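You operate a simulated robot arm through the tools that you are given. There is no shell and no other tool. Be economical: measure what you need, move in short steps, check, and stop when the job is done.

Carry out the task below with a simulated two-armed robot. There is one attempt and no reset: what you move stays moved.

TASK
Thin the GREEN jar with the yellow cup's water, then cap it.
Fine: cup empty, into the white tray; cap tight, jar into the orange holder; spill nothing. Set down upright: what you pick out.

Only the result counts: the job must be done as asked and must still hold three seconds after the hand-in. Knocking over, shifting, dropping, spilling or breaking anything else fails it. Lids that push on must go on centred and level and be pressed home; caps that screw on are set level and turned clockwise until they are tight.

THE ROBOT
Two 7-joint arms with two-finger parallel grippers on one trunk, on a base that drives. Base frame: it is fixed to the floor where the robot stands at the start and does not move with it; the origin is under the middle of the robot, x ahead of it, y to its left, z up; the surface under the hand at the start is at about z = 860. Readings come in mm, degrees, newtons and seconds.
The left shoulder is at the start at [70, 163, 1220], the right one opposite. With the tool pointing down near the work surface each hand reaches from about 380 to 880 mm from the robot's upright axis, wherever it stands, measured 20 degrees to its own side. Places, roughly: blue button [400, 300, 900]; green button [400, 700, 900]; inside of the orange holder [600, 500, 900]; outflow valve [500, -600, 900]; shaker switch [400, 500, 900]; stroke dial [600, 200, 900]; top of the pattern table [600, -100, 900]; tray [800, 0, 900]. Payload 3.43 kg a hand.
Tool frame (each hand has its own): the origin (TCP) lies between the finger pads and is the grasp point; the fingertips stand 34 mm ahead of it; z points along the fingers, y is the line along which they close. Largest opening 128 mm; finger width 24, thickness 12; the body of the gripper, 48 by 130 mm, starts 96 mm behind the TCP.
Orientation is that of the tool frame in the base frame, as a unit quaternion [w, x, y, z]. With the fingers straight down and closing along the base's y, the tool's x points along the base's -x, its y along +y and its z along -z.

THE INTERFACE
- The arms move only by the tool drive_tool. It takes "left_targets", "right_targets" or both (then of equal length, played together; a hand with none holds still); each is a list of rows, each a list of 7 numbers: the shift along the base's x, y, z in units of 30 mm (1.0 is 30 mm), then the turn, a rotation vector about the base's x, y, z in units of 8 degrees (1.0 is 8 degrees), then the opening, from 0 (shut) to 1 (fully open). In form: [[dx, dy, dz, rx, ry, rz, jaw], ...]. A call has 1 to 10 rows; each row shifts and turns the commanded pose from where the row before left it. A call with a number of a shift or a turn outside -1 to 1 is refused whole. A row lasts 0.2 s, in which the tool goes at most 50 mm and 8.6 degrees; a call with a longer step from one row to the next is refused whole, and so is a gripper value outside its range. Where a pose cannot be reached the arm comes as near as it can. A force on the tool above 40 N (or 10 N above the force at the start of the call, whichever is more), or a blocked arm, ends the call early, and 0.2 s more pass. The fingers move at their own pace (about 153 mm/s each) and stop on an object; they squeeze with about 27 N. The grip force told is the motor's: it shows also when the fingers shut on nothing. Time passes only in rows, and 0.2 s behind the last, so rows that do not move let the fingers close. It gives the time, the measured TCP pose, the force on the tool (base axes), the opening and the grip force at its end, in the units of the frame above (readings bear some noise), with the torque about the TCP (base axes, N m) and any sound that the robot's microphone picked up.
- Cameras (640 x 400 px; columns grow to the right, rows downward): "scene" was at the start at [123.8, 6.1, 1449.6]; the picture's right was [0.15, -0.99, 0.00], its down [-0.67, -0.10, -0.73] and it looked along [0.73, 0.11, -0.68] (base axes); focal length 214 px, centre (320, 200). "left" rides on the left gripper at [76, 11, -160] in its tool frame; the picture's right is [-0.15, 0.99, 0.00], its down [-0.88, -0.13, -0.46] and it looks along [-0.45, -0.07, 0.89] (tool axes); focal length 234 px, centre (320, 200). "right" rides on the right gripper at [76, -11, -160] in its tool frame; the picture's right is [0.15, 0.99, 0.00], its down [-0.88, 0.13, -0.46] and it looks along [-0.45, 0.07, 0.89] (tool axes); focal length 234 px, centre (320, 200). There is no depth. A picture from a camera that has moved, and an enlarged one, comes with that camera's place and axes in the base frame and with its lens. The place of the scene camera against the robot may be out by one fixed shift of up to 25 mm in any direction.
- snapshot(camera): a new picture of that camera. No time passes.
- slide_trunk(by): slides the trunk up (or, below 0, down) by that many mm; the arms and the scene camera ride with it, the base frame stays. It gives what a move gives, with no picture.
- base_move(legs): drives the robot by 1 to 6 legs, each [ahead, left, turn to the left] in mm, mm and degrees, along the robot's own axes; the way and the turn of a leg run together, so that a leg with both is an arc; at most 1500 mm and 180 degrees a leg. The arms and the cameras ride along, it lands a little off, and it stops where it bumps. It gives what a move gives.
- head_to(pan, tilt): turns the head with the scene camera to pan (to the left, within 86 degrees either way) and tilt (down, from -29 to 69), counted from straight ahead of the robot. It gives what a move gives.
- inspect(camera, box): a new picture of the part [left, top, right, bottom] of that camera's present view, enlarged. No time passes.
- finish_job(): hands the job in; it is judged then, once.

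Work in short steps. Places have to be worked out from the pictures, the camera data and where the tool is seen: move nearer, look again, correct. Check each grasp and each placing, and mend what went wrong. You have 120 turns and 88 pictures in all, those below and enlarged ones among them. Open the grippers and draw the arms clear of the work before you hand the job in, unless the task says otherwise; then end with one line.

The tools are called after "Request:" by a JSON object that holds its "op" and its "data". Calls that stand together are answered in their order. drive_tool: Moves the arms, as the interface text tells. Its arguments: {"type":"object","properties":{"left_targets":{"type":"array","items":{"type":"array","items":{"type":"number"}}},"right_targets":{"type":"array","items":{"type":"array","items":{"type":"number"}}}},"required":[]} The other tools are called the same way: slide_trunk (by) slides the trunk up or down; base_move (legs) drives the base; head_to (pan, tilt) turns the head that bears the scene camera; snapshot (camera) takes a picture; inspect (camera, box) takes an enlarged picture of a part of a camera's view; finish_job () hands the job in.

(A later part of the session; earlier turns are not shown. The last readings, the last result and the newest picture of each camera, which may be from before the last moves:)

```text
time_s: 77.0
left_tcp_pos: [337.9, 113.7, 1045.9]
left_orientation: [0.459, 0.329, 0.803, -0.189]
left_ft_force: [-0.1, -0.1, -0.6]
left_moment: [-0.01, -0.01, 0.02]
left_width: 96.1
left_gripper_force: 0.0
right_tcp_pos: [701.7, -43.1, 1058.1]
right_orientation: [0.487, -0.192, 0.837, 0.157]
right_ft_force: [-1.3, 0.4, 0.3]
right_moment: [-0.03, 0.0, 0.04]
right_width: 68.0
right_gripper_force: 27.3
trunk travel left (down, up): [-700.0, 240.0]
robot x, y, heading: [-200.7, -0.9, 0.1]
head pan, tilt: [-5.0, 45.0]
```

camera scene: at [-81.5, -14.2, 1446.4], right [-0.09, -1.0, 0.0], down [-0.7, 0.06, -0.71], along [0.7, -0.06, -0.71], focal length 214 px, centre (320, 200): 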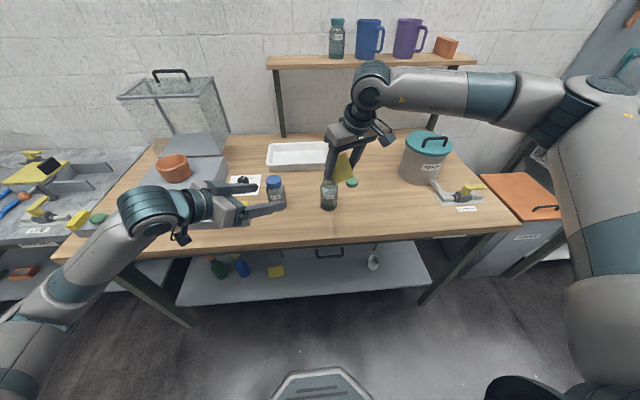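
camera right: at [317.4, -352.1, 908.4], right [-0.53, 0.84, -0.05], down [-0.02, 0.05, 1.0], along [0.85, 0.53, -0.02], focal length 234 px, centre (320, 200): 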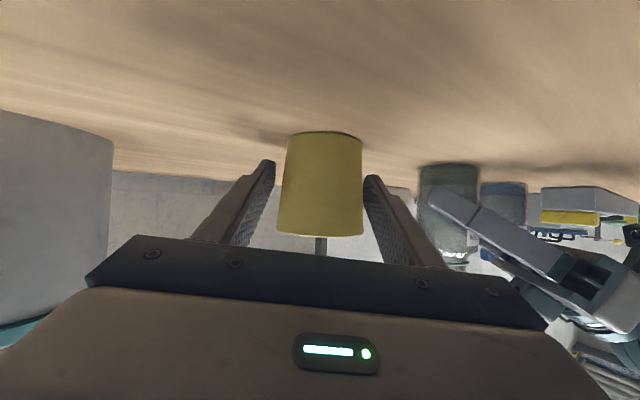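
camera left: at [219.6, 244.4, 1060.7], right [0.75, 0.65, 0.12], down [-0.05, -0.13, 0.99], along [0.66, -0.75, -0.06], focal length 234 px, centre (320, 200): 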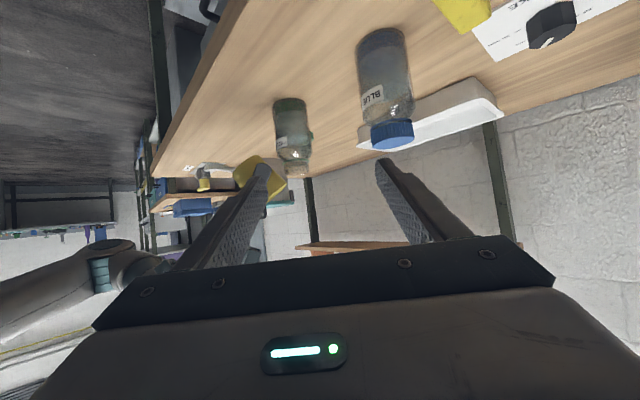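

Reach is fine. I'll go on to about (775, -30) and lower to z≈970, then look.

Request:
{"op": "drive_tool", "data": {"right_targets": [[0.8, 0.15, -0.3, 0, 0, 0, 0], [0.8, 0.15, -0.3, 0, 0, 0, 0], [0.8, 0.15, -0.3, 0, 0, 0, 0], [0, 0, -0.9, 0, 0, 0, 0], [0, 0, -0.9, 0, 0, 0, 0]]}}

Request:
{"op": "inspect", "data": {"camera": "scene", "box": [230, 100, 430, 220]}}

Request:
{"op": "snapshot", "data": {"camera": "right"}}

```text
time_s: 78.2
left_tcp_pos: [336.9, 112.3, 1045.9]
left_orientation: [0.461, 0.328, 0.803, -0.189]
left_ft_force: [-1.2, 0.0, 0.2]
left_moment: [0.04, 0.07, -0.03]
left_width: 96.1
left_gripper_force: 0.0
right_tcp_pos: [772.0, -31.5, 1006.0]
right_orientation: [0.49, -0.19, 0.837, 0.155]
right_ft_force: [-0.6, -0.2, 0.2]
right_moment: [-0.01, 0.0, -0.03]
right_width: 67.9
right_gripper_force: 26.8
right hand out of reach, approached as far as the arm can: row 5
trunk travel left (down, up): [-700.0, 240.0]
robot x, y, heading: [-202.8, -1.3, 0.2]
head pan, tilt: [-5.0, 45.0]
```

```text
3.20 times, centred on (330, 160) of scene
camera zoom: at [-81.3, -13.4, 1446.4], right [-0.09, -1.0, 0.0], down [-0.7, 0.06, -0.71], along [0.7, -0.06, -0.71], focal length 686 px, centre (288, 328)
```

zoom: 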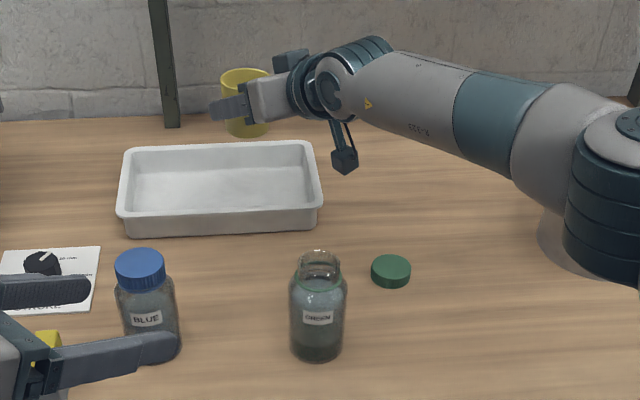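

```text
32 pictures are left
camera right: at [622.3, -123.3, 1013.4], right [-0.53, 0.84, -0.05], down [-0.01, 0.06, 1.0], along [0.85, 0.53, -0.02], focal length 234 px, centre (320, 200)
```

right: 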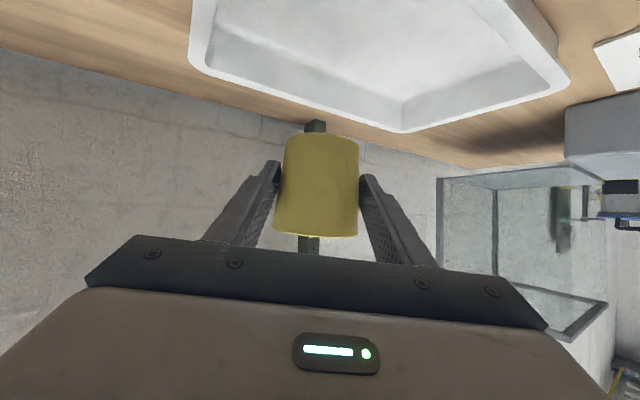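

Cup is over the tray, but it's out of reach lower down. I'll retract it a bit in x, raise the left hand, and drive the base 110 mm ahead.

Request:
{"op": "drive_tool", "data": {"right_targets": [[-0.9, 0, 0.3, 0, 0, 0, 0], [-0.9, 0, 0.3, 0, 0, 0, 0], [-0.9, 0, 0.3, 0, 0, 0, 0]], "left_targets": [[0, 0.3, 0.8, 0, 0, 0, 0.75], [0, 0.3, 0.8, 0, 0, 0, 0.75], [0, 0.3, 0.8, 0, 0, 0, 0.75]]}}

Request:
{"op": "base_move", "data": {"legs": [[110, 0, 0]]}}

```text
time_s: 79.0
left_tcp_pos: [337.7, 139.8, 1117.3]
left_orientation: [0.459, 0.33, 0.803, -0.189]
left_ft_force: [-0.3, -0.4, -0.3]
left_moment: [-0.01, 0.0, 0.02]
left_width: 96.0
left_gripper_force: 0.0
right_tcp_pos: [689.1, -30.2, 1031.5]
right_orientation: [0.489, -0.192, 0.836, 0.158]
right_ft_force: [-0.5, -0.1, -0.4]
right_moment: [-0.02, 0.0, -0.02]
right_width: 67.8
right_gripper_force: 26.8
trunk travel left (down, up): [-700.0, 240.0]
robot x, y, heading: [-203.2, -2.1, 0.4]
head pan, tilt: [-5.0, 45.0]
```

```text
time_s: 80.2
left_tcp_pos: [449.4, 141.5, 1115.9]
left_orientation: [0.459, 0.328, 0.804, -0.188]
left_ft_force: [0.2, 0.0, -0.1]
left_moment: [0.0, 0.01, 0.0]
left_width: 95.7
left_gripper_force: 0.1
right_tcp_pos: [801.9, -28.9, 1031.7]
right_orientation: [0.488, -0.192, 0.836, 0.157]
right_ft_force: [0.3, -0.8, 0.2]
right_moment: [0.01, 0.02, 0.01]
right_width: 67.9
right_gripper_force: 27.2
trunk travel left (down, up): [-700.0, 240.0]
robot x, y, heading: [-90.2, -1.2, 0.1]
head pan, tilt: [-5.0, 45.0]
```

Now I'll bring it to (778, -29) and lower, slowing near the tray floor.

Request:
{"op": "drive_tool", "data": {"right_targets": [[-0.8, 0, -0.6, 0, 0, 0, 0], [0, 0, -0.9, 0, 0, 0, 0], [0, 0, -0.9, 0, 0, 0, 0], [0, 0, -0.9, 0, 0, 0, 0], [0, 0, -0.1, 0, 0, 0, 0]]}}

Request:
{"op": "snapshot", "data": {"camera": "right"}}

```text
time_s: 81.4
left_tcp_pos: [449.9, 141.5, 1116.3]
left_orientation: [0.46, 0.328, 0.803, -0.188]
left_ft_force: [-0.6, -0.1, -0.1]
left_moment: [0.01, 0.01, 0.0]
left_width: 95.9
left_gripper_force: 0.1
right_tcp_pos: [777.2, -28.8, 928.0]
right_orientation: [0.488, -0.191, 0.837, 0.157]
right_ft_force: [-0.3, -0.1, -0.8]
right_moment: [-0.02, 0.0, -0.01]
right_width: 67.9
right_gripper_force: 26.7
trunk travel left (down, up): [-700.0, 240.0]
robot x, y, heading: [-93.3, 1.0, 0.2]
head pan, tilt: [-5.0, 45.0]
```

```text
31 pictures are left
camera right: at [629.2, -122.2, 935.3], right [-0.54, 0.84, -0.05], down [-0.01, 0.06, 1.0], along [0.84, 0.54, -0.02], focal length 234 px, centre (320, 200)
```

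right: 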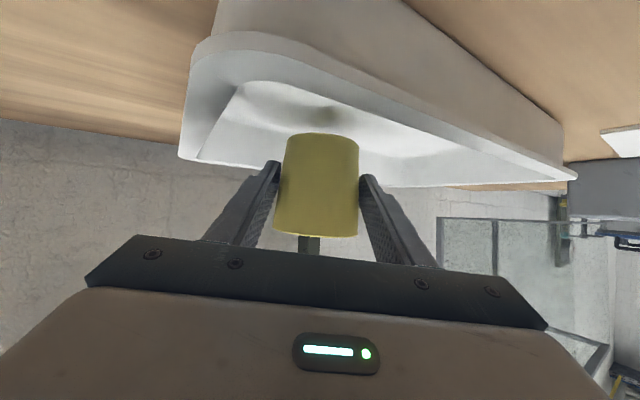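

The cup is inside the tray outline. I'll lower it gently to contact.

Request:
{"op": "drive_tool", "data": {"right_targets": [[0, 0, -0.2, 0, 0, 0, 0], [0, 0, -0.15, 0, 0, 0, 0], [0, 0, -0.07, 0, 0, 0, 0], [0, 0, -0.07, 0, 0, 0, 0], [0, 0, -0.07, 0, 0, 0, 0], [0, 0, -0.07, 0, 0, 0, 0], [0, 0, -0.07, 0, 0, 0, 0]]}}

```text
time_s: 83.0
left_tcp_pos: [450.4, 140.6, 1116.8]
left_orientation: [0.46, 0.328, 0.803, -0.189]
left_ft_force: [-0.9, 0.5, 0.3]
left_moment: [-0.01, -0.01, 0.01]
left_width: 96.1
left_gripper_force: 0.0
right_tcp_pos: [778.4, -30.2, 907.6]
right_orientation: [0.488, -0.192, 0.837, 0.157]
right_ft_force: [0.1, 0.0, 0.2]
right_moment: [-0.03, -0.02, 0.02]
right_width: 68.0
right_gripper_force: 26.9
trunk travel left (down, up): [-700.0, 240.0]
robot x, y, heading: [-91.0, 4.0, 0.2]
head pan, tilt: [-5.0, 45.0]
```

No contact yet, so I'll continue in 1.5 mm steps.

Request:
{"op": "drive_tool", "data": {"right_targets": [[0, 0, -0.05, 0, 0, 0, 0], [0, 0, -0.05, 0, 0, 0, 0], [0, 0, -0.05, 0, 0, 0, 0]]}}

```text
time_s: 83.8
left_tcp_pos: [450.3, 141.9, 1118.2]
left_orientation: [0.461, 0.328, 0.803, -0.188]
left_ft_force: [-0.4, -0.5, 0.0]
left_moment: [0.0, -0.01, -0.01]
left_width: 96.0
left_gripper_force: 0.1
right_tcp_pos: [777.0, -29.0, 905.9]
right_orientation: [0.489, -0.192, 0.836, 0.158]
right_ft_force: [2.3, -0.4, 7.0]
right_moment: [-0.15, -0.35, 0.05]
right_width: 67.9
right_gripper_force: 26.8
trunk travel left (down, up): [-700.0, 240.0]
robot x, y, heading: [-88.7, 1.9, 0.3]
head pan, tilt: [-5.0, 45.0]
```

Contact at 7 N. I'll release and back off along the tool axis.

Request:
{"op": "drive_tool", "data": {"right_targets": [[0, 0, 0, 0, 0, 0, 0.6], [0, 0, 0, 0, 0, 0, 0.8], [0, 0, 0, 0, 0, 0, 0.8], [-0.6, -0.356, 0.4, 0, 0, 0, 0.8], [-0.6, -0.356, 0.4, 0, 0, 0, 0.8], [-0.6, -0.356, 0.4, 0, 0, 0, 0.8], [-0.6, -0.356, 0.4, 0, 0, 0, 0.8], [-0.6, -0.356, 0.4, 0, 0, 0, 0.8], [-0.6, -0.3, 0.8, 0, 0, 0, 0.8], [-0.4, -0.2, 0.9, 0, 0, 0, 0.8]]}}

```text
time_s: 86.0
left_tcp_pos: [449.7, 142.3, 1116.8]
left_orientation: [0.461, 0.328, 0.803, -0.188]
left_ft_force: [-0.4, 0.2, 0.5]
left_moment: [-0.01, -0.04, -0.02]
left_width: 96.2
left_gripper_force: 0.0
right_tcp_pos: [658.3, -97.3, 1014.6]
right_orientation: [0.488, -0.192, 0.837, 0.158]
right_ft_force: [-0.3, -0.2, 0.3]
right_moment: [0.02, 0.01, 0.01]
right_width: 102.4
right_gripper_force: 0.2
trunk travel left (down, up): [-700.0, 240.0]
robot x, y, heading: [-94.9, -3.3, 0.3]
head pan, tilt: [-5.0, 45.0]
```

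Now I'll raise the right hand and return it to tool-down, ending where it can look into the cup.

Request:
{"op": "drive_tool", "data": {"right_targets": [[0, 0, 0.9, 0, 0, -0.97, 0.8], [0, 0, 0.9, 0, 0, -0.97, 0.8], [0, 0, 0.9, 0, 0, -0.97, 0.8], [0, 0, 0.6, 0, 0, -0.97, 0.8], [0, 0, 0.4, 0, 0.97, 0, 0.8], [0, 0, 0.4, 0, 0.97, 0, 0.8], [0, 0, 0, 0, 0.97, 0, 0.8], [0, 0, 0, 0, 0.97, 0, 0.8], [0, 0, 0, 0, 0.97, 0, 0.8], [0, 0, 0, 0, 0.97, 0, 0.8]]}}

Request:
{"op": "drive_tool", "data": {"right_targets": [[0, 0, 0, 0, 0.97, 0, 0.8], [0.6, 0.4, 0, 0, 0.97, 0, 0.8], [0.6, 0.4, 0, 0, 0, 0, 0.8]]}}

Request:
{"op": "snapshot", "data": {"camera": "right"}}

```text
time_s: 88.2
left_tcp_pos: [451.4, 141.0, 1116.3]
left_orientation: [0.461, 0.327, 0.803, -0.188]
left_ft_force: [0.6, -0.5, -0.2]
left_moment: [0.0, 0.01, 0.01]
left_width: 96.0
left_gripper_force: 0.0
right_tcp_pos: [658.2, -96.2, 1137.7]
right_orientation: [0.13, 0.044, 0.99, 0.003]
right_ft_force: [-1.1, -0.4, -0.2]
right_moment: [-0.02, -0.01, 0.05]
right_width: 102.5
right_gripper_force: 0.1
trunk travel left (down, up): [-700.0, 240.0]
robot x, y, heading: [-93.6, 0.0, 0.4]
head pan, tilt: [-5.0, 45.0]
```

```text
time_s: 89.0
left_tcp_pos: [449.6, 142.8, 1116.9]
left_orientation: [0.461, 0.328, 0.803, -0.189]
left_ft_force: [0.2, 0.6, -0.5]
left_moment: [0.01, 0.03, 0.01]
left_width: 96.1
left_gripper_force: 0.0
right_tcp_pos: [694.5, -72.8, 1141.9]
right_orientation: [-0.004, 0.044, 0.999, -0.002]
right_ft_force: [0.9, 0.2, 0.2]
right_moment: [-0.02, -0.01, -0.02]
right_width: 102.4
right_gripper_force: 0.0
trunk travel left (down, up): [-700.0, 240.0]
robot x, y, heading: [-90.2, 0.2, 0.1]
head pan, tilt: [-5.0, 45.0]
```

```text
30 pictures are left
camera right: at [620.1, -76.0, 1300.4], right [-0.06, 1.0, 0.0], down [0.89, 0.05, 0.45], along [0.45, 0.02, -0.89], focal length 234 px, centre (320, 200)
```

right: 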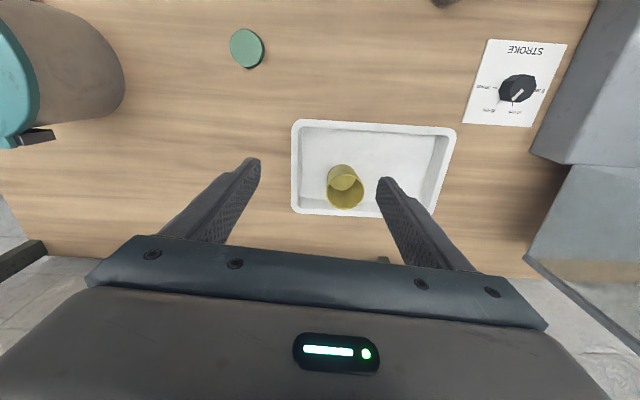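

The cup stands in the tray. I'll zoom in to check it is empty.

Request:
{"op": "inspect", "data": {"camera": "right", "box": [290, 140, 400, 230]}}

```text
4.44 times, centred on (345, 185) of right
camera zoom: at [620.1, -76.0, 1300.4], right [-0.06, 1.0, 0.0], down [0.89, 0.05, 0.45], along [0.45, 0.02, -0.89], focal length 1041 px, centre (209, 267)
```

zoom: 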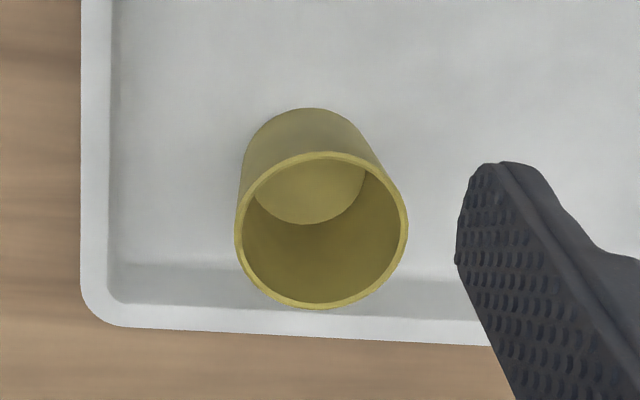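

The cup is empty and upright in the tray. I'll drive back 110 mm for the left hand's jar grip.

Request:
{"op": "base_move", "data": {"legs": [[-112, 0, 0]]}}

Request:
{"op": "drive_tool", "data": {"left_targets": [[0.1, -0.85, -0.8, 0, 0, 0, 0.9], [0.1, -0.85, -0.8, 0, 0, 0, 0.9], [0.1, -0.85, -0.8, 0, 0, 0, 0.9], [0.1, -0.85, -0.8, 0, 0, 0, 0.9], [0.1, -0.85, -0.8, 0, 0, 0, 0.9], [0, 0, -0.6, 0, 0, 0, 0.9]]}}

Request:
{"op": "snapshot", "data": {"camera": "left"}}

```text
time_s: 90.2
left_tcp_pos: [340.1, 140.1, 1115.6]
left_orientation: [0.46, 0.329, 0.803, -0.189]
left_ft_force: [-0.6, -0.1, 0.4]
left_moment: [0.04, 0.05, -0.02]
left_width: 96.0
left_gripper_force: 0.2
right_tcp_pos: [585.3, -75.2, 1140.4]
right_orientation: [-0.003, 0.045, 0.999, -0.002]
right_ft_force: [-0.3, 0.2, 0.2]
right_moment: [-0.01, -0.02, -0.03]
right_width: 102.4
right_gripper_force: 0.0
trunk travel left (down, up): [-700.0, 240.0]
robot x, y, heading: [-202.0, -0.2, -0.1]
head pan, tilt: [-5.0, 45.0]
```

```text
time_s: 91.6
left_tcp_pos: [354.1, 12.4, 976.4]
left_orientation: [0.461, 0.328, 0.803, -0.189]
left_ft_force: [0.2, 0.1, -0.6]
left_moment: [0.01, 0.0, -0.01]
left_width: 115.2
left_gripper_force: 0.1
right_tcp_pos: [583.6, -74.1, 1139.7]
right_orientation: [-0.004, 0.044, 0.999, -0.002]
right_ft_force: [-1.3, 1.4, -0.1]
right_moment: [-0.03, -0.01, 0.02]
right_width: 102.2
right_gripper_force: 0.0
trunk travel left (down, up): [-700.0, 240.0]
robot x, y, heading: [-201.7, 2.0, 0.4]
head pan, tilt: [-5.0, 45.0]
```

```text
28 pictures are left
camera left: at [237.9, 144.0, 992.5], right [0.75, 0.65, 0.13], down [-0.05, -0.13, 0.99], along [0.66, -0.75, -0.06], focal length 234 px, centre (320, 200)
```

left: 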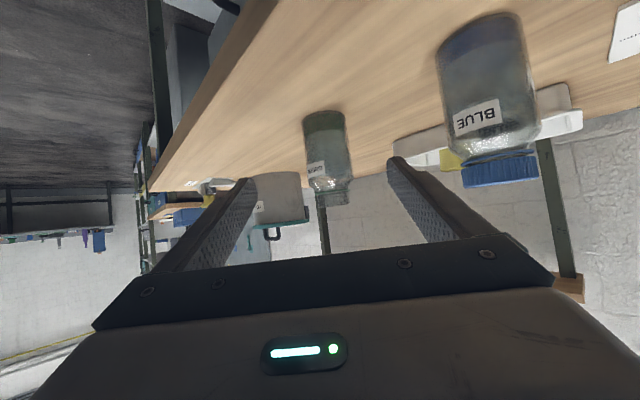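

Jar is still at about (467, -84). I'll move in and re-grip it.

Request:
{"op": "drive_tool", "data": {"left_targets": [[0.35, 0.1, -0.2, 0, 0, 0, 0.9], [0.75, -0.73, -0.45, 0, 0, 0, 0.9], [0.75, -0.73, -0.45, 0, 0, 0, 0.9], [0.75, -0.73, -0.45, 0, 0, 0, 0.9], [0.75, -0.73, -0.45, 0, 0, 0, 0.9], [0.37, -0.39, -0.25, 0, 0, 0, 0.9], [0, 0, 0, 0, 0, 0, 0.6], [0, 0, 0, 0, 0, 0, 0.4], [0, 0, 0, 0, 0, 0, 0], [0, 0, 0, 0, 0, 0, 0]]}}

Request:
{"op": "inspect", "data": {"camera": "scene", "box": [270, 120, 410, 220]}}

```text
time_s: 93.8
left_tcp_pos: [466.0, -83.5, 914.4]
left_orientation: [0.46, 0.329, 0.803, -0.189]
left_ft_force: [1.2, -0.4, 0.3]
left_moment: [0.01, -0.08, -0.01]
left_width: 62.4
left_gripper_force: 26.8
right_tcp_pos: [585.4, -74.2, 1139.0]
right_orientation: [-0.004, 0.045, 0.999, -0.001]
right_ft_force: [-0.7, 0.6, 0.4]
right_moment: [0.0, 0.01, 0.02]
right_width: 102.3
right_gripper_force: 0.2
trunk travel left (down, up): [-700.0, 240.0]
robot x, y, heading: [-205.4, -0.8, 0.2]
head pan, tilt: [-5.0, 45.0]
```

```text
4.00 times, centred on (340, 170) of scene
camera zoom: at [-79.7, -13.4, 1446.3], right [-0.08, -1.0, 0.0], down [-0.7, 0.06, -0.71], along [0.7, -0.06, -0.71], focal length 858 px, centre (240, 320)
```

zoom: 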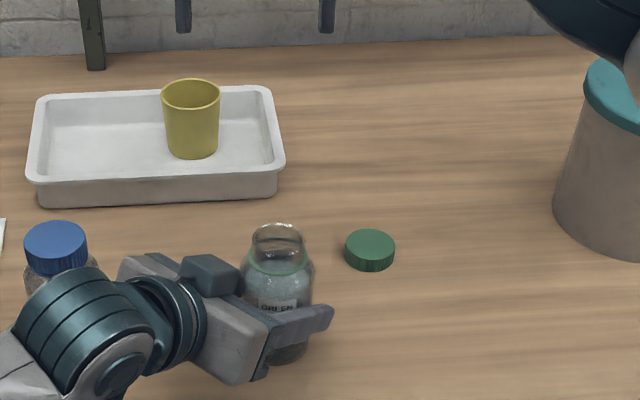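

Jar gripped. The right hand now goes to just above the cap at (579.5, -191), with its small tilt corrected.

Request:
{"op": "drive_tool", "data": {"right_targets": [[-0.026, -0.557, -0.99, 0.004, -0.008, 0.093, 0.6], [-0.026, -0.557, -0.99, 0.004, -0.008, 0.093, 0.6], [-0.026, -0.557, -0.99, 0.004, -0.008, 0.093, 0.6], [-0.026, -0.557, -0.99, 0.004, -0.008, 0.093, 0.6], [-0.026, -0.557, -0.99, 0.004, -0.008, 0.093, 0.6], [-0.026, -0.557, -0.99, 0.004, -0.008, 0.093, 0.6], [-0.026, -0.557, -0.7, 0.004, -0.008, 0.093, 0.6]]}}

Request:
{"op": "snapshot", "data": {"camera": "right"}}

```text
time_s: 95.4
left_tcp_pos: [464.8, -83.9, 914.1]
left_orientation: [0.459, 0.329, 0.803, -0.189]
left_ft_force: [1.1, -1.0, -0.1]
left_moment: [-0.06, -0.11, -0.01]
left_width: 62.2
left_gripper_force: 26.7
right_tcp_pos: [578.1, -191.1, 939.8]
right_orientation: [0.0, -0.001, 1.0, 0.001]
right_ft_force: [0.5, -0.8, -0.2]
right_moment: [0.01, 0.02, -0.03]
right_width: 77.0
right_gripper_force: 0.0
trunk travel left (down, up): [-700.0, 240.0]
robot x, y, heading: [-201.9, -4.1, 0.4]
head pan, tilt: [-5.0, 45.0]
```

```text
26 pictures are left
camera right: at [504.4, -200.3, 1098.5], right [-0.15, 0.99, 0.0], down [0.88, 0.13, 0.46], along [0.45, 0.07, -0.89], focal length 234 px, centre (320, 200)
```

right: 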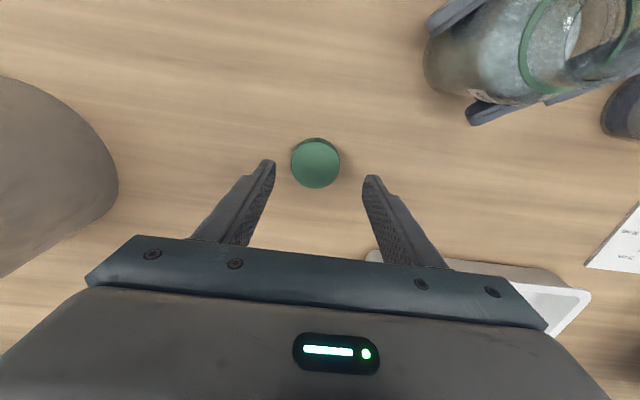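

Level and centred over the cap. I'll descend to z≈899, close and lift.

Request:
{"op": "drive_tool", "data": {"right_targets": [[0, 0, -0.68, 0, 0, 0, 0.6], [0, 0, -0.68, 0, 0, 0, 0.6], [0, 0, 0, 0, 0, 0, 0.45], [0, 0, 0, 0, 0, 0, 0.3], [0, 0, 0, 0, 0, 0, 0], [0, 0, 0, 0, 0, 0, 0], [0, 0, 0.5, 0, 0, 0, 0], [0, 0, 0.9, 0, 0, 0, 0], [0, 0, 0.9, 0, 0, 0, 0], [0, 0, 0.9, 0, 0, 0, 0]]}}

Request:
{"op": "inspect", "data": {"camera": "scene", "box": [290, 100, 410, 200]}}

```text
time_s: 97.6
left_tcp_pos: [465.3, -83.8, 914.0]
left_orientation: [0.46, 0.33, 0.803, -0.189]
left_ft_force: [-1.3, 1.1, 1.5]
left_moment: [0.12, 0.0, 0.01]
left_width: 62.1
left_gripper_force: 27.1
right_tcp_pos: [578.4, -190.8, 991.5]
right_orientation: [0.0, 0.0, 1.0, 0.001]
right_ft_force: [-0.5, 0.4, 0.3]
right_moment: [0.0, 0.0, 0.0]
right_width: 49.1
right_gripper_force: 26.8
trunk travel left (down, up): [-700.0, 240.0]
robot x, y, heading: [-202.4, 0.8, 0.2]
head pan, tilt: [-5.0, 45.0]
```

```text
4.00 times, centred on (350, 150) of scene
camera zoom: at [-80.1, -13.0, 1446.3], right [-0.08, -1.0, 0.0], down [-0.7, 0.06, -0.71], along [0.7, -0.06, -0.71], focal length 858 px, centre (200, 400)
```

zoom: 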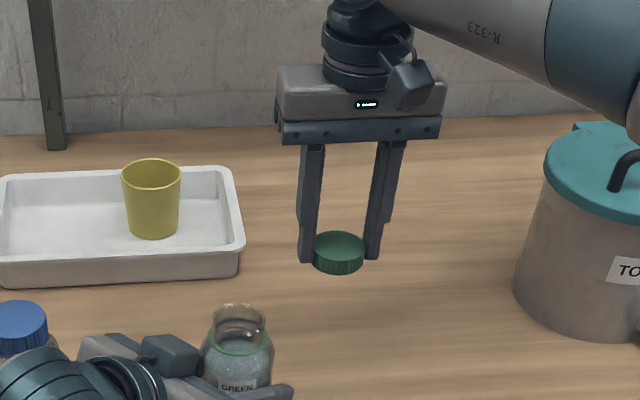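

Cap is in hand. I'll check its position within the grip with the right camera.

Request:
{"op": "inspect", "data": {"camera": "right", "box": [240, 140, 400, 240]}}

```text
4.00 times, centred on (320, 190) of right
camera zoom: at [502.8, -200.9, 1151.5], right [-0.15, 0.99, 0.0], down [0.88, 0.13, 0.46], along [0.45, 0.07, -0.89], focal length 937 px, centre (320, 240)
```

zoom: 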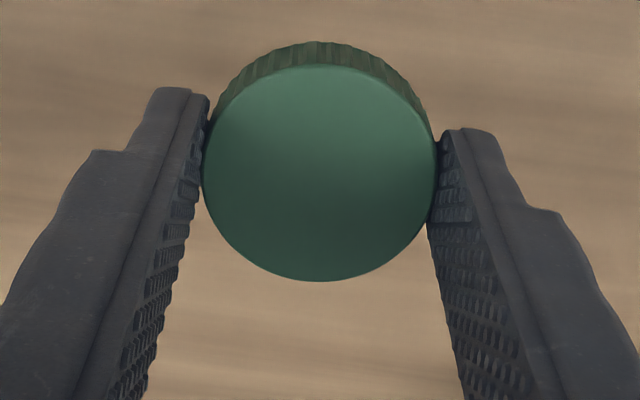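

The cap is within 2 mm of the TCP and level. I'll move near the jar, to a spot where the right camera can see the mouth, to fix the jar's centre.

Request:
{"op": "drive_tool", "data": {"right_targets": [[0, 0, 0.9, 0, 0, 0, 0], [0, 0.5, 0.9, 0, 0, 0, 0], [-0.4, 0.85, 0.5, 0, 0, 0, 0], [-0.5, 0.85, 0.3, 0, 0, 0, 0], [-0.5, 0.85, 0, 0, 0, 0, 0], [-0.1, 0.4, 0, 0, 0, 0, 0], [0, 0, 0, 0, 0, 0, 0]]}}

Request:
{"op": "inspect", "data": {"camera": "right", "box": [240, 20, 400, 120]}}

```text
time_s: 99.2
left_tcp_pos: [466.2, -83.3, 913.8]
left_orientation: [0.46, 0.328, 0.803, -0.189]
left_ft_force: [-0.5, 0.8, 1.0]
left_moment: [0.05, 0.0, 0.02]
left_width: 62.4
left_gripper_force: 27.1
right_tcp_pos: [533.9, -87.9, 1072.8]
right_orientation: [0.0, -0.001, 1.0, -0.001]
right_ft_force: [0.5, 0.0, -0.5]
right_moment: [-0.01, -0.02, 0.01]
right_width: 49.2
right_gripper_force: 27.5
trunk travel left (down, up): [-700.0, 240.0]
robot x, y, heading: [-200.8, 1.5, 0.1]
head pan, tilt: [-5.0, 45.0]
```

```text
4.00 times, centred on (320, 70) of right
camera zoom: at [459.1, -98.4, 1231.7], right [-0.15, 0.99, 0.0], down [0.88, 0.13, 0.46], along [0.45, 0.07, -0.89], focal length 937 px, centre (320, 720)
```

zoom: 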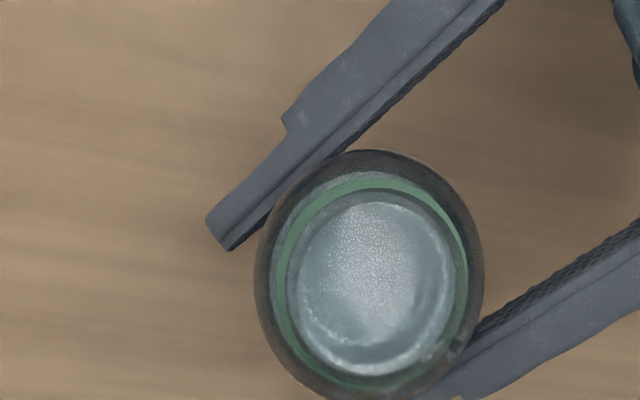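

Mouth centre is about (467, -84). I'll centre the cap over it, pre-rotate +45° so there is clockwise travel, and come down to just above the rim.

Request:
{"op": "drive_tool", "data": {"right_targets": [[-0.755, 0.03, 0, 0, 0, 0, 0], [-0.755, 0.03, 0, 0, 0, 0, 0], [-0.755, 0.03, 0, 0, 0, 0, 0], [0, 0, -0.1, 0, 0, 0.94, 0], [0, 0, -0.1, 0, 0, 0.94, 0], [0, 0, -0.2, 0, 0, 0.94, 0], [0, 0, -0.2, 0, 0, 0.94, 0], [0, 0, -0.2, 0, 0, 0.94, 0], [0, 0, -0.3, 0, 0, 0.94, 0], [0, 0, 0, 0, 0, 0, 0]]}}

Request:
{"op": "inspect", "data": {"camera": "scene", "box": [280, 150, 380, 220]}}

```text
time_s: 101.4
left_tcp_pos: [465.2, -82.8, 914.4]
left_orientation: [0.46, 0.329, 0.803, -0.189]
left_ft_force: [-1.1, 0.1, 0.4]
left_moment: [0.03, 0.0, -0.01]
left_width: 62.3
left_gripper_force: 26.8
right_tcp_pos: [465.6, -85.5, 1041.3]
right_orientation: [0.001, -0.386, 0.923, 0.0]
right_ft_force: [0.2, 0.1, -0.2]
right_moment: [-0.03, -0.05, -0.01]
right_width: 48.8
right_gripper_force: 27.3
trunk travel left (down, up): [-700.0, 240.0]
robot x, y, heading: [-198.3, -0.2, 0.2]
head pan, tilt: [-5.0, 45.0]
```

```text
5.71 times, centred on (330, 185) of scene
camera zoom: at [-79.9, -13.4, 1446.4], right [-0.08, -1.0, 0.0], down [-0.7, 0.06, -0.71], along [0.7, -0.06, -0.71], focal length 1226 px, centre (263, 286)
```

zoom: 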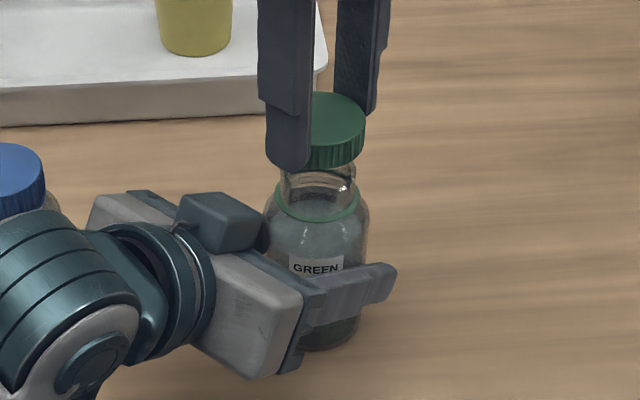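

Aligned visually. I'll lower gently to touch the threads.

Request:
{"op": "drive_tool", "data": {"right_targets": [[0, 0, -0.25, 0, 0, 0, 0], [0, 0, -0.2, 0, 0, 0, 0], [0, 0, -0.1, 0, 0, 0, 0], [0, 0, -0.05, 0, 0, 0, 0], [0, 0, -0.05, 0, 0, 0, 0], [0, 0, -0.05, 0, 0, 0, 0]]}}

```text
time_s: 102.8
left_tcp_pos: [465.7, -83.3, 914.4]
left_orientation: [0.46, 0.328, 0.803, -0.189]
left_ft_force: [-1.4, -0.6, -0.7]
left_moment: [0.03, -0.02, 0.01]
left_width: 62.3
left_gripper_force: 26.8
right_tcp_pos: [467.4, -84.8, 1020.2]
right_orientation: [0.001, -0.385, 0.923, 0.001]
right_ft_force: [-0.4, 0.0, -0.3]
right_moment: [0.0, 0.03, 0.03]
right_width: 48.6
right_gripper_force: 27.2
trunk travel left (down, up): [-700.0, 240.0]
robot x, y, heading: [-195.8, 2.9, 0.4]
head pan, tilt: [-5.0, 45.0]
```

Request:
{"op": "drive_tool", "data": {"right_targets": [[0, 0, -0.05, 0, 0, 0, 0], [0, 0, -0.05, 0, 0, 0, 0], [0, 0, -0.05, 0, 0, 0, 0], [0, 0, -0.05, 0, 0, 0, 0], [0, 0, -0.05, 0, 0, 0, 0]]}}

```text
time_s: 104.0
left_tcp_pos: [465.3, -83.0, 913.7]
left_orientation: [0.46, 0.329, 0.803, -0.189]
left_ft_force: [0.3, -0.1, 0.0]
left_moment: [0.06, -0.06, 0.0]
left_width: 62.2
left_gripper_force: 27.0
right_tcp_pos: [467.6, -85.4, 1012.4]
right_orientation: [0.0, -0.385, 0.923, 0.0]
right_ft_force: [-0.1, -1.0, -0.2]
right_moment: [-0.02, 0.02, -0.02]
right_width: 48.4
right_gripper_force: 26.8
trunk travel left (down, up): [-700.0, 240.0]
robot x, y, heading: [-205.0, -1.1, 0.1]
head pan, tilt: [-5.0, 45.0]
```

No contact yet, so I'll keep lowering in small steps.

Request:
{"op": "drive_tool", "data": {"right_targets": [[0, 0, -0.05, 0, 0, 0, 0], [0, 0, -0.05, 0, 0, 0, 0], [0, 0, -0.05, 0, 0, 0, 0], [0, 0, -0.03, 0, 0, 0, 0]]}}

Request:
{"op": "inspect", "data": {"camera": "scene", "box": [290, 160, 370, 220]}}

```text
time_s: 105.0
left_tcp_pos: [465.4, -83.7, 913.5]
left_orientation: [0.459, 0.33, 0.803, -0.189]
left_ft_force: [-4.1, -0.1, 0.0]
left_moment: [-0.03, -0.65, -0.01]
left_width: 62.4
left_gripper_force: 27.2
right_tcp_pos: [466.3, -86.0, 1008.6]
right_orientation: [0.002, -0.385, 0.923, 0.001]
right_ft_force: [6.2, -0.1, 6.3]
right_moment: [0.02, -0.14, -0.02]
right_width: 48.1
right_gripper_force: 26.8
trunk travel left (down, up): [-700.0, 240.0]
robot x, y, heading: [-205.0, 0.4, 0.3]
head pan, tilt: [-5.0, 45.0]
```

```text
6.67 times, centred on (330, 190) of scene
camera zoom: at [-80.0, -13.3, 1446.5], right [-0.08, -1.0, 0.0], down [-0.7, 0.06, -0.71], along [0.7, -0.06, -0.71], focal length 1430 px, centre (253, 267)
```

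zoom: 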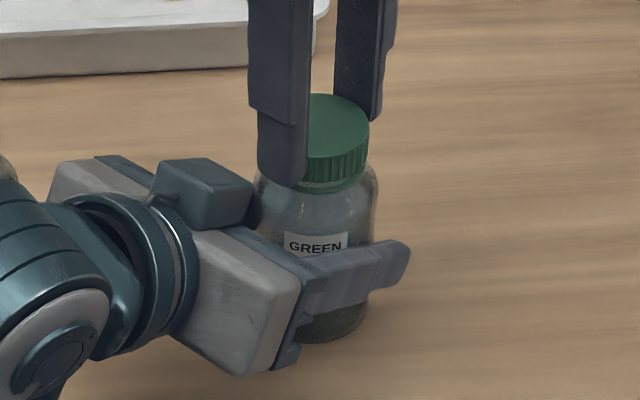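

The cap touches the neck with light contact (6 N). I'll nudge +0.6 mm in x and start turning clockwise with a slight downward creep.

Request:
{"op": "drive_tool", "data": {"right_targets": [[0.02, 0, 0, 0, 0, 0, 0], [0, 0, -0.004, 0, 0, -1, 0], [0, 0, -0.004, 0, 0, -1, 0], [0, 0, -0.004, 0, 0, -1, 0], [0, 0, -0.004, 0, 0, -1, 0], [0, 0, -0.004, 0, 0, -1, 0], [0, 0, -0.004, 0, 0, -1, 0], [0, 0, -0.004, 0, 0, -1, 0], [0, 0, -0.004, 0, 0, -1, 0]]}}

```text
time_s: 107.0
left_tcp_pos: [466.0, -82.8, 914.4]
left_orientation: [0.46, 0.328, 0.803, -0.188]
left_ft_force: [11.6, -5.8, -7.2]
left_moment: [0.24, 0.01, 0.0]
left_width: 62.2
left_gripper_force: 26.4
right_tcp_pos: [464.6, -84.1, 1007.3]
right_orientation: [0.001, 0.164, 0.986, 0.003]
right_ft_force: [-7.5, 5.0, 22.1]
right_moment: [0.1, 0.18, -0.03]
right_width: 48.3
right_gripper_force: 27.1
trunk travel left (down, up): [-700.0, 240.0]
robot x, y, heading: [-203.5, -2.9, -0.0]
head pan, tilt: [-5.0, 45.0]
```

Down-force is 22 N, so there's enough preload. I'll continue clockwise without extra descent.

Request:
{"op": "drive_tool", "data": {"right_targets": [[-0.02, 0.015, 0, 0, 0, 0, 0], [0, 0, 0, 0, 0, -1, 0], [0, 0, 0, 0, 0, -1, 0], [0, 0, 0, 0, 0, -1, 0], [0, 0, 0, 0, 0, -1, 0], [0, 0, 0, 0, 0, -1, 0], [0, 0, 0, 0, 0, -1, 0], [0, 0, 0, 0, 0, -1, 0], [0, 0, 0, 0, 0, -1, 0]]}}

```text
time_s: 109.0
left_tcp_pos: [464.1, -83.9, 913.1]
left_orientation: [0.46, 0.329, 0.802, -0.19]
left_ft_force: [-7.1, -17.4, -4.7]
left_moment: [1.01, -0.21, -0.1]
left_width: 62.5
left_gripper_force: 27.1
right_tcp_pos: [465.4, -84.7, 1006.1]
right_orientation: [0.0, 0.662, 0.749, 0.0]
right_ft_force: [6.7, 18.1, 12.8]
right_moment: [0.63, -0.28, 0.07]
right_width: 48.1
right_gripper_force: 27.5
trunk travel left (down, up): [-700.0, 240.0]
robot x, y, heading: [-204.2, 1.0, 0.4]
head pan, tilt: [-5.0, 45.0]
```

The cap is descending on the thread and z force is dropping. I'll relieve the y side force and continue to the wrist limit.

Request:
{"op": "drive_tool", "data": {"right_targets": [[0.015, 0.045, 0, 0, 0, 0, 0], [0, 0, -0.01, 0, 0, -1, 0], [0, 0, -0.01, 0, 0, -1, 0], [0, 0, -0.01, 0, 0, -1, 0], [0, 0, -0.01, 0, 0, -1, 0], [0, 0, -0.01, 0, 0, -1, 0], [0, 0, -0.01, 0, 0, -1, 0]]}}

Request:
{"op": "inspect", "data": {"camera": "scene", "box": [290, 160, 370, 220]}}

```text
time_s: 110.6
left_tcp_pos: [464.8, -84.1, 914.9]
left_orientation: [0.46, 0.328, 0.803, -0.188]
left_ft_force: [-19.4, -9.1, -3.0]
left_moment: [-0.02, -1.0, 0.02]
left_width: 62.2
left_gripper_force: 27.1
right_tcp_pos: [465.8, -84.3, 1006.4]
right_orientation: [0.001, 0.911, 0.413, 0.001]
right_ft_force: [20.7, 4.8, 13.9]
right_moment: [0.02, -0.65, 0.05]
right_width: 48.4
right_gripper_force: 26.9
trunk travel left (down, up): [-700.0, 240.0]
robot x, y, heading: [-202.8, 1.2, -0.0]
head pan, tilt: [-5.0, 45.0]
```

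```text
6.67 times, centred on (330, 190) of scene
camera zoom: at [-80.7, -13.7, 1446.5], right [-0.08, -1.0, 0.0], down [-0.7, 0.06, -0.71], along [0.7, -0.06, -0.71], focal length 1430 px, centre (253, 267)
```

zoom: 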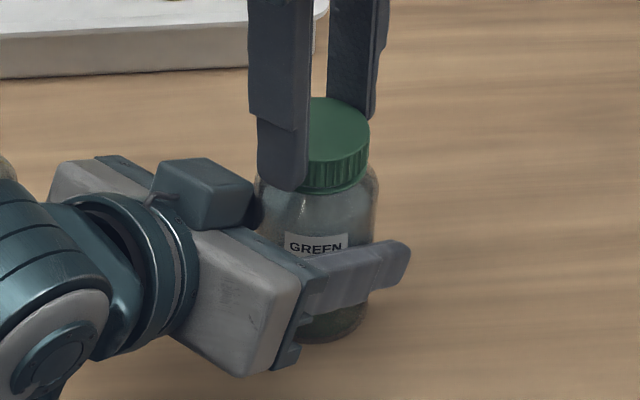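

The cap is down level against the ring. I'll release, wind back, and re-grip slightly lower to tighten.

Request:
{"op": "drive_tool", "data": {"right_targets": [[0.03, 0, 0, 0, 0, 0, 0.52], [0, 0, 0, 0, 0, 0, 0.55], [0, 0, -0.05, 0, 0, 1, 0.55], [0, 0, -0.05, 0, 0, 1, 0.55], [0, 0, 0, 0, 0, 1, 0.55], [0, 0, 0, 0, 0, 1, 0.55], [0, 0, 0, 0, 0, 1, 0.55], [0, 0, 0, 0, 0, 1, 0.55], [0, 0, 0, 0, 0, 1, 0.55], [0, 0, 0, 0, 0, 1, 0.55]]}}

Request:
{"op": "drive_tool", "data": {"right_targets": [[0, 0, 0, 0, 0, 1, 0.55], [0, 0, 0, 0, 0, 1, 0.55], [0, 0, 0, 0, 0, 1, 0.55], [0, 0, 0, 0, 0, 1, 0.55], [0, 0, 0, 0, 0, 1, 0.55], [0, 0, 0, 0, 0, 1, 0.55], [0, 0, 0, 0, 0, 1, 0.55], [0, 0, 0, 0, 0, 1, 0.55], [0, 0, 0, 0, 0, 1, 0.55], [0, 0, 0, 0, 0, 1, 0.55]]}}

Request:
{"op": "drive_tool", "data": {"right_targets": [[0, 0, 0, 0, 0, 1, 0.55], [0, 0, 0, 0, 0, 1, 0.55], [0, 0, 0, 0, 0, 1, 0.55], [0, 0, 0, 0, 0, 0.8, 0.55], [0, 0, 0, 0, 0, 0, 0.4], [0, 0, 0, 0, 0, 0, 0.3], [0, 0, 0, 0, 0, 0, 0], [0, 0, 0, 0, 0, 0, 0]]}}

```text
time_s: 112.8
left_tcp_pos: [466.0, -83.6, 914.2]
left_orientation: [0.461, 0.329, 0.803, -0.189]
left_ft_force: [2.0, 0.4, 2.2]
left_moment: [-0.05, 0.0, 0.03]
left_width: 62.0
left_gripper_force: 27.2
right_tcp_pos: [468.1, -84.1, 1000.7]
right_orientation: [0.0, 0.55, 0.835, 0.0]
right_ft_force: [-1.0, 0.1, -0.4]
right_moment: [0.03, 0.03, 0.0]
right_width: 70.2
right_gripper_force: 0.0
trunk travel left (down, up): [-700.0, 240.0]
robot x, y, heading: [-201.1, -0.3, 0.6]
head pan, tilt: [-5.0, 45.0]
```

```text
time_s: 115.0
left_tcp_pos: [465.8, -82.8, 913.8]
left_orientation: [0.461, 0.329, 0.802, -0.189]
left_ft_force: [1.9, 0.7, 4.8]
left_moment: [-0.1, 0.0, 0.03]
left_width: 62.0
left_gripper_force: 26.8
right_tcp_pos: [466.4, -84.5, 1001.6]
right_orientation: [0.0, -0.115, 0.993, 0.0]
right_ft_force: [-0.1, -0.1, -0.1]
right_moment: [0.02, 0.02, -0.02]
right_width: 70.4
right_gripper_force: 0.1
trunk travel left (down, up): [-700.0, 240.0]
robot x, y, heading: [-204.4, -3.4, 0.1]
head pan, tilt: [-5.0, 45.0]
```

```text
time_s: 116.8
left_tcp_pos: [466.2, -82.4, 913.1]
left_orientation: [0.46, 0.329, 0.803, -0.189]
left_ft_force: [-2.0, 4.7, 4.7]
left_moment: [-0.34, -0.35, 0.03]
left_width: 62.2
left_gripper_force: 27.4
right_tcp_pos: [467.8, -84.8, 1001.6]
right_orientation: [0.0, -0.371, 0.929, 0.0]
right_ft_force: [5.8, -5.3, -0.2]
right_moment: [-0.13, -0.15, 0.0]
right_width: 49.2
right_gripper_force: 26.5
trunk travel left (down, up): [-700.0, 240.0]
robot x, y, heading: [-202.5, -0.3, 0.5]
head pan, tilt: [-5.0, 45.0]
```

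Re-gripped at +43°. Turning clockwise again, watching the torque.

Request:
{"op": "drive_tool", "data": {"right_targets": [[0, 0, -0.004, 0, 0, -1, 0], [0, 0, -0.004, 0, 0, -1, 0], [0, 0, -0.004, 0, 0, -1, 0], [0, 0, -0.004, 0, 0, -1, 0], [0, 0, -0.004, 0, 0, -1, 0], [0, 0, -0.004, 0, 0, -1, 0], [0, 0, -0.004, 0, 0, -1, 0], [0, 0, -0.004, 0, 0, -1, 0], [0, 0, -0.004, 0, 0, -1, 0], [0, 0, -0.004, 0, 0, -1, 0]]}}

Request:
{"op": "drive_tool", "data": {"right_targets": [[0, 0, -0.004, 0, 0, -1, 0], [0, 0, -0.004, 0, 0, -1, 0], [0, 0, -0.004, 0, 0, -1, 0], [0, 0, -0.004, 0, 0, -1, 0], [0, 0, -0.004, 0, 0, -1, 0], [0, 0, -0.004, 0, 0, -1, 0]]}}

Request:
{"op": "inspect", "data": {"camera": "scene", "box": [290, 160, 370, 220]}}

```text
time_s: 119.0
left_tcp_pos: [465.1, -82.7, 914.5]
left_orientation: [0.46, 0.328, 0.804, -0.188]
left_ft_force: [-3.2, 12.6, 5.6]
left_moment: [-0.77, 0.01, 0.04]
left_width: 62.2
left_gripper_force: 27.1
right_tcp_pos: [467.4, -84.0, 1001.4]
right_orientation: [0.0, 0.315, 0.949, -0.001]
right_ft_force: [1.5, -14.0, -3.3]
right_moment: [-0.44, -0.07, 0.0]
right_width: 48.8
right_gripper_force: 27.0
trunk travel left (down, up): [-700.0, 240.0]
robot x, y, heading: [-203.3, -2.9, 0.3]
head pan, tilt: [-5.0, 45.0]
```

```text
time_s: 120.4
left_tcp_pos: [466.6, -82.7, 913.6]
left_orientation: [0.459, 0.329, 0.803, -0.189]
left_ft_force: [16.5, 0.9, -3.2]
left_moment: [-0.17, 0.64, -0.84]
left_width: 64.0
left_gripper_force: 27.0
right_tcp_pos: [466.3, -83.2, 1000.2]
right_orientation: [0.0, 0.672, 0.741, -0.001]
right_ft_force: [-16.4, -1.3, 0.8]
right_moment: [0.17, 0.64, 0.89]
right_width: 48.8
right_gripper_force: 27.5
trunk travel left (down, up): [-700.0, 240.0]
robot x, y, heading: [-198.7, -2.5, 0.2]
head pan, tilt: [-5.0, 45.0]
```

```text
6.67 times, centred on (330, 190) of scene
camera zoom: at [-79.6, -13.1, 1446.3], right [-0.08, -1.0, 0.0], down [-0.7, 0.06, -0.71], along [0.7, -0.06, -0.71], focal length 1430 px, centre (253, 267)
```

zoom: 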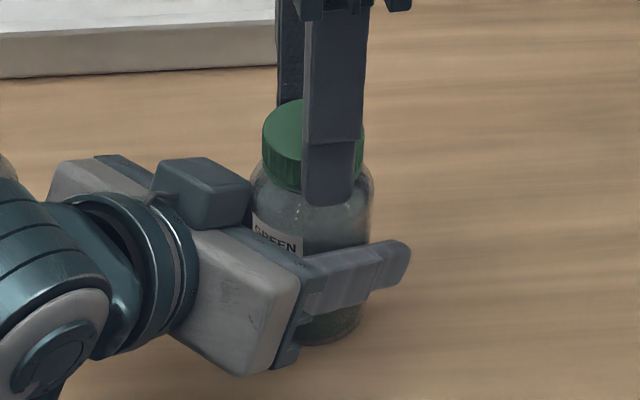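

Torque rose to 0.89 N·m and the jar has started slipping in the left grip, so the cap is tight. I'll do one more short turn to confirm.

Request:
{"op": "drive_tool", "data": {"right_targets": [[-0.03, 0, 0, 0, 0, -0.6, 0], [0, 0, 0, 0, 0, -0.6, 0], [0, 0, 0, 0, 0, 0, 0]]}}

```text
time_s: 121.2
left_tcp_pos: [465.4, -84.1, 913.2]
left_orientation: [0.46, 0.329, 0.803, -0.189]
left_ft_force: [2.5, 4.1, -2.3]
left_moment: [-0.11, 0.13, -0.2]
left_width: 63.0
left_gripper_force: 27.0
right_tcp_pos: [464.7, -82.8, 999.8]
right_orientation: [0.001, 0.732, 0.682, 0.0]
right_ft_force: [-3.7, -3.8, 0.7]
right_moment: [-0.13, 0.19, 0.22]
right_width: 49.0
right_gripper_force: 27.4
trunk travel left (down, up): [-700.0, 240.0]
robot x, y, heading: [-205.8, 1.9, 0.4]
head pan, tilt: [-5.0, 45.0]
```

Torque relaxed as something slipped. I'll make one quick turn to see the torque return.

Request:
{"op": "drive_tool", "data": {"right_targets": [[0, 0, 0, 0, 0, -1, 0], [0, 0, 0, 0, 0, -1, 0], [0, 0, 0, 0, 0, -1, 0]]}}

Request:
{"op": "snapshot", "data": {"camera": "right"}}

```text
time_s: 122.0
left_tcp_pos: [466.4, -84.0, 913.7]
left_orientation: [0.461, 0.329, 0.803, -0.189]
left_ft_force: [4.1, 1.1, 0.8]
left_moment: [-0.09, 0.19, -0.37]
left_width: 63.1
left_gripper_force: 26.4
right_tcp_pos: [467.7, -83.6, 999.8]
right_orientation: [0.0, 0.858, 0.514, -0.001]
right_ft_force: [-3.2, -0.7, -0.1]
right_moment: [0.03, 0.0, 0.38]
right_width: 49.0
right_gripper_force: 26.4
trunk travel left (down, up): [-700.0, 240.0]
robot x, y, heading: [-200.2, -0.3, 0.3]
head pan, tilt: [-5.0, 45.0]
```

```text
18 pictures are left
camera right: at [492.5, -10.5, 1159.2], right [0.94, -0.34, 0.0], down [-0.3, -0.84, 0.46], along [-0.15, -0.43, -0.89], focal length 234 px, centre (320, 200)
```

right: 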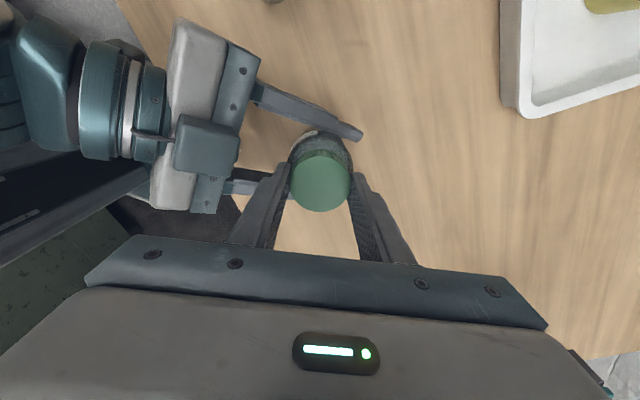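

The jar now turns together with the cap at 0.4–0.9 N·m, so the cap is tight. I'll release the cap and withdraw the right hand upward and away.

Request:
{"op": "drive_tool", "data": {"right_targets": [[0, 0, 0, 0, 0, 0, 0.6], [0, 0, 0, 0, 0, 0, 0.7], [0, 0, 0.6, 0, 0, 0.5, 0.7], [0, 0, 0.9, 0, 0, 1, 0.7], [0, 0, 0.9, 0, 0, 1, 0.7], [0, -0.3, 0.9, 0, 0, 1, 0.7], [0, -0.9, 0.9, 0, 0, 1, 0.7], [0, -0.9, 0.5, 0, 0, 1, 0.7], [0, -0.9, 0, 0, 0, 1, 0.7], [0, -0.9, 0, 0, 0, 1, 0.7]]}}

Request:
{"op": "drive_tool", "data": {"right_targets": [[0, -0.9, 0, 0, 0, 1, 0.7], [-0.3, -0.9, 0, 0, 0, 1, 0.7], [-0.3, -0.9, 0, 0, 0, 1, 0.7], [-0.3, -0.9, 0, 0, 0, 1, 0.7], [0, 0, 0, 0, 0, 0, 0.7], [0, 0, 0, 0, 0, 0, 0.7], [0, 0, 0, 0, 0, 0, 0.7], [0, 0, 0, 0, 0, 0, 0.7], [0, 0, 0, 0, 0, 0, 0.7], [0, 0, 0, 0, 0, 0, 0.7]], "left_targets": [[0, 0, 0, 0, 0, 0, 0.52], [0, 0, 0, 0, 0, 0, 0.56], [0, 0, 0, 0, 0, 0, 0.75], [-0.55, 0.55, 0.46, 0, 0, 0, 0.75], [-0.6, 0.6, 0.49, 0, 0, 0, 0.75], [-0.6, 0.6, 0.49, 0, 0, 0, 0.75], [-0.6, 0.6, 0.49, 0, 0, 0, 0.75], [-0.6, 0.6, 0.6, 0, 0, 0, 0.75], [0, 0.6, 0.9, 0, 0, 0, 0.75], [0, 0.6, 0.9, 0, 0, 0, 0.75]]}}

Request:
{"op": "inspect", "data": {"camera": "scene", "box": [240, 120, 400, 220]}}

```text
time_s: 124.2
left_tcp_pos: [465.8, -83.8, 914.5]
left_orientation: [0.46, 0.33, 0.802, -0.189]
left_ft_force: [0.0, -0.2, 1.4]
left_moment: [-0.12, -0.07, 0.04]
left_width: 63.1
left_gripper_force: 27.4
right_tcp_pos: [467.9, -200.8, 1140.2]
right_orientation: [0.0, 0.484, 0.875, 0.0]
right_ft_force: [0.0, -1.0, 0.5]
right_moment: [0.01, 0.02, 0.04]
right_width: 89.4
right_gripper_force: 0.1
trunk travel left (down, up): [-700.0, 240.0]
robot x, y, heading: [-200.7, 3.2, 0.3]
head pan, tilt: [-5.0, 45.0]
```

```text
time_s: 126.4
left_tcp_pos: [376.4, 43.9, 1043.1]
left_orientation: [0.46, 0.328, 0.803, -0.189]
left_ft_force: [0.4, 0.7, -0.4]
left_moment: [0.0, -0.02, 0.02]
left_width: 96.0
left_gripper_force: 0.1
right_tcp_pos: [437.1, -311.2, 1140.6]
right_orientation: [0.001, 0.225, 0.974, 0.0]
right_ft_force: [0.7, 0.3, 0.0]
right_moment: [-0.02, 0.01, 0.02]
right_width: 89.7
right_gripper_force: 0.2
trunk travel left (down, up): [-700.0, 240.0]
robot x, y, heading: [-206.5, -1.3, 0.2]
head pan, tilt: [-5.0, 45.0]
```

```text
4.00 times, centred on (320, 170) of scene
camera zoom: at [-80.2, -12.7, 1446.3], right [-0.08, -1.0, 0.0], down [-0.7, 0.06, -0.71], along [0.7, -0.06, -0.71], focal length 858 px, centre (320, 320)
```

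zoom: 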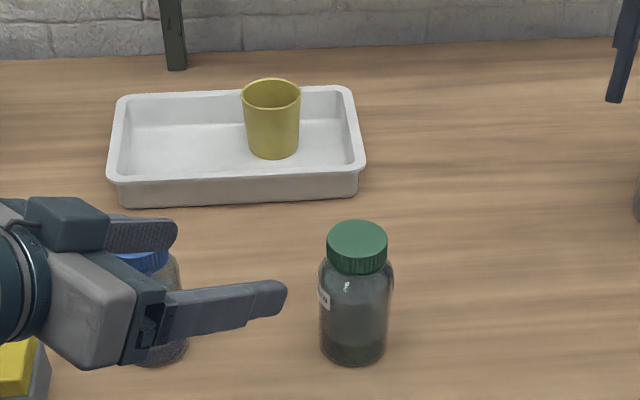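

Capped jar stands upright. I'll bring the left hand up and turn it tool-down.

Request:
{"op": "drive_tool", "data": {"left_targets": [[0, 0, 0.5, 0, 0, 0.94, 0.75], [0, 0, 0.5, 0, 0, 0.94, 0.75], [0, 0, 0.5, 0, 0, 0.94, 0.75], [0, 0, 0.5, 0, 0, 0.94, 0.75], [0, 0, 0.5, 0, 0, 0.94, 0.75], [0, 0, 0.2, 0, 0, 0.94, 0.75], [0, -0.2, 0, 0, 0.9375, 0, 0.75], [0.2, -0.2, 0, 0, 0.9375, 0, 0.75], [0.3, -0.3, 0, 0, 0.9375, 0, 0.75], [0.3, -0.3, 0, 0, 0.9375, 0, 0.75]]}}

Request:
{"op": "drive_tool", "data": {"left_targets": [[0.4, -0.6, 0, 0, 0.9375, 0, 0.6], [0.4, -0.6, 0, 0, 0.9375, 0, 0.6], [0.4, -0.6, 0, 0, 0.9375, 0, 0.6], [0.4, -0.6, 0, 0, 0.9375, 0, 0.6], [0.6, -0.87, 0, 0, 0, 0, 0.6], [0, 0, 0, 0, 0, 0, 0.6]]}}

Request:
{"op": "snapshot", "data": {"camera": "left"}}

```text
time_s: 128.6
left_tcp_pos: [403.4, 11.2, 1122.3]
left_orientation: [0.254, -0.002, 0.967, 0.003]
left_ft_force: [0.6, -0.3, 0.1]
left_moment: [-0.02, 0.02, 0.02]
left_width: 96.0
left_gripper_force: 0.0
right_tcp_pos: [438.7, -311.9, 1139.2]
right_orientation: [0.0, 0.225, 0.974, 0.0]
right_ft_force: [-0.1, 0.0, -0.3]
right_moment: [0.03, 0.02, -0.01]
right_width: 89.7
right_gripper_force: 0.0
trunk travel left (down, up): [-700.0, 240.0]
robot x, y, heading: [-201.3, 0.8, 0.1]
head pan, tilt: [-5.0, 45.0]
```

```text
time_s: 130.0
left_tcp_pos: [466.8, -85.5, 1123.9]
left_orientation: [-0.004, -0.003, 1.0, 0.003]
left_ft_force: [0.2, 0.5, -0.4]
left_moment: [0.0, 0.02, -0.01]
left_width: 76.9
left_gripper_force: 0.1
right_tcp_pos: [438.3, -309.7, 1141.4]
right_orientation: [0.001, 0.224, 0.974, 0.001]
right_ft_force: [-0.3, 0.2, 0.4]
right_moment: [0.0, -0.03, 0.01]
right_width: 89.6
right_gripper_force: 0.0
trunk travel left (down, up): [-700.0, 240.0]
robot x, y, heading: [-204.2, -3.2, -0.0]
head pan, tilt: [-5.0, 45.0]
```

```text
16 pictures are left
camera left: at [392.8, -76.2, 1283.0], right [0.14, 0.99, 0.01], down [0.88, -0.13, 0.45], along [0.44, -0.06, -0.89], focal length 234 px, centre (320, 200)
```

left: 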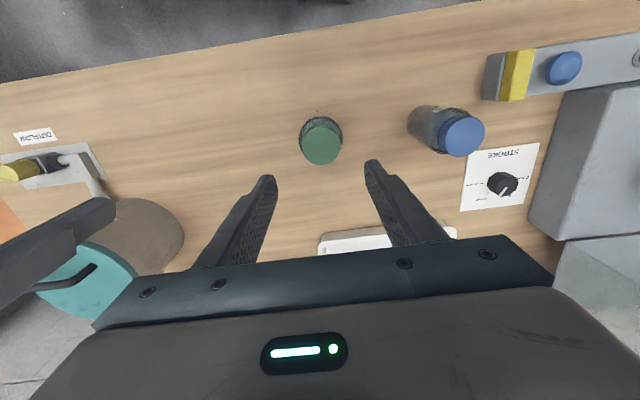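

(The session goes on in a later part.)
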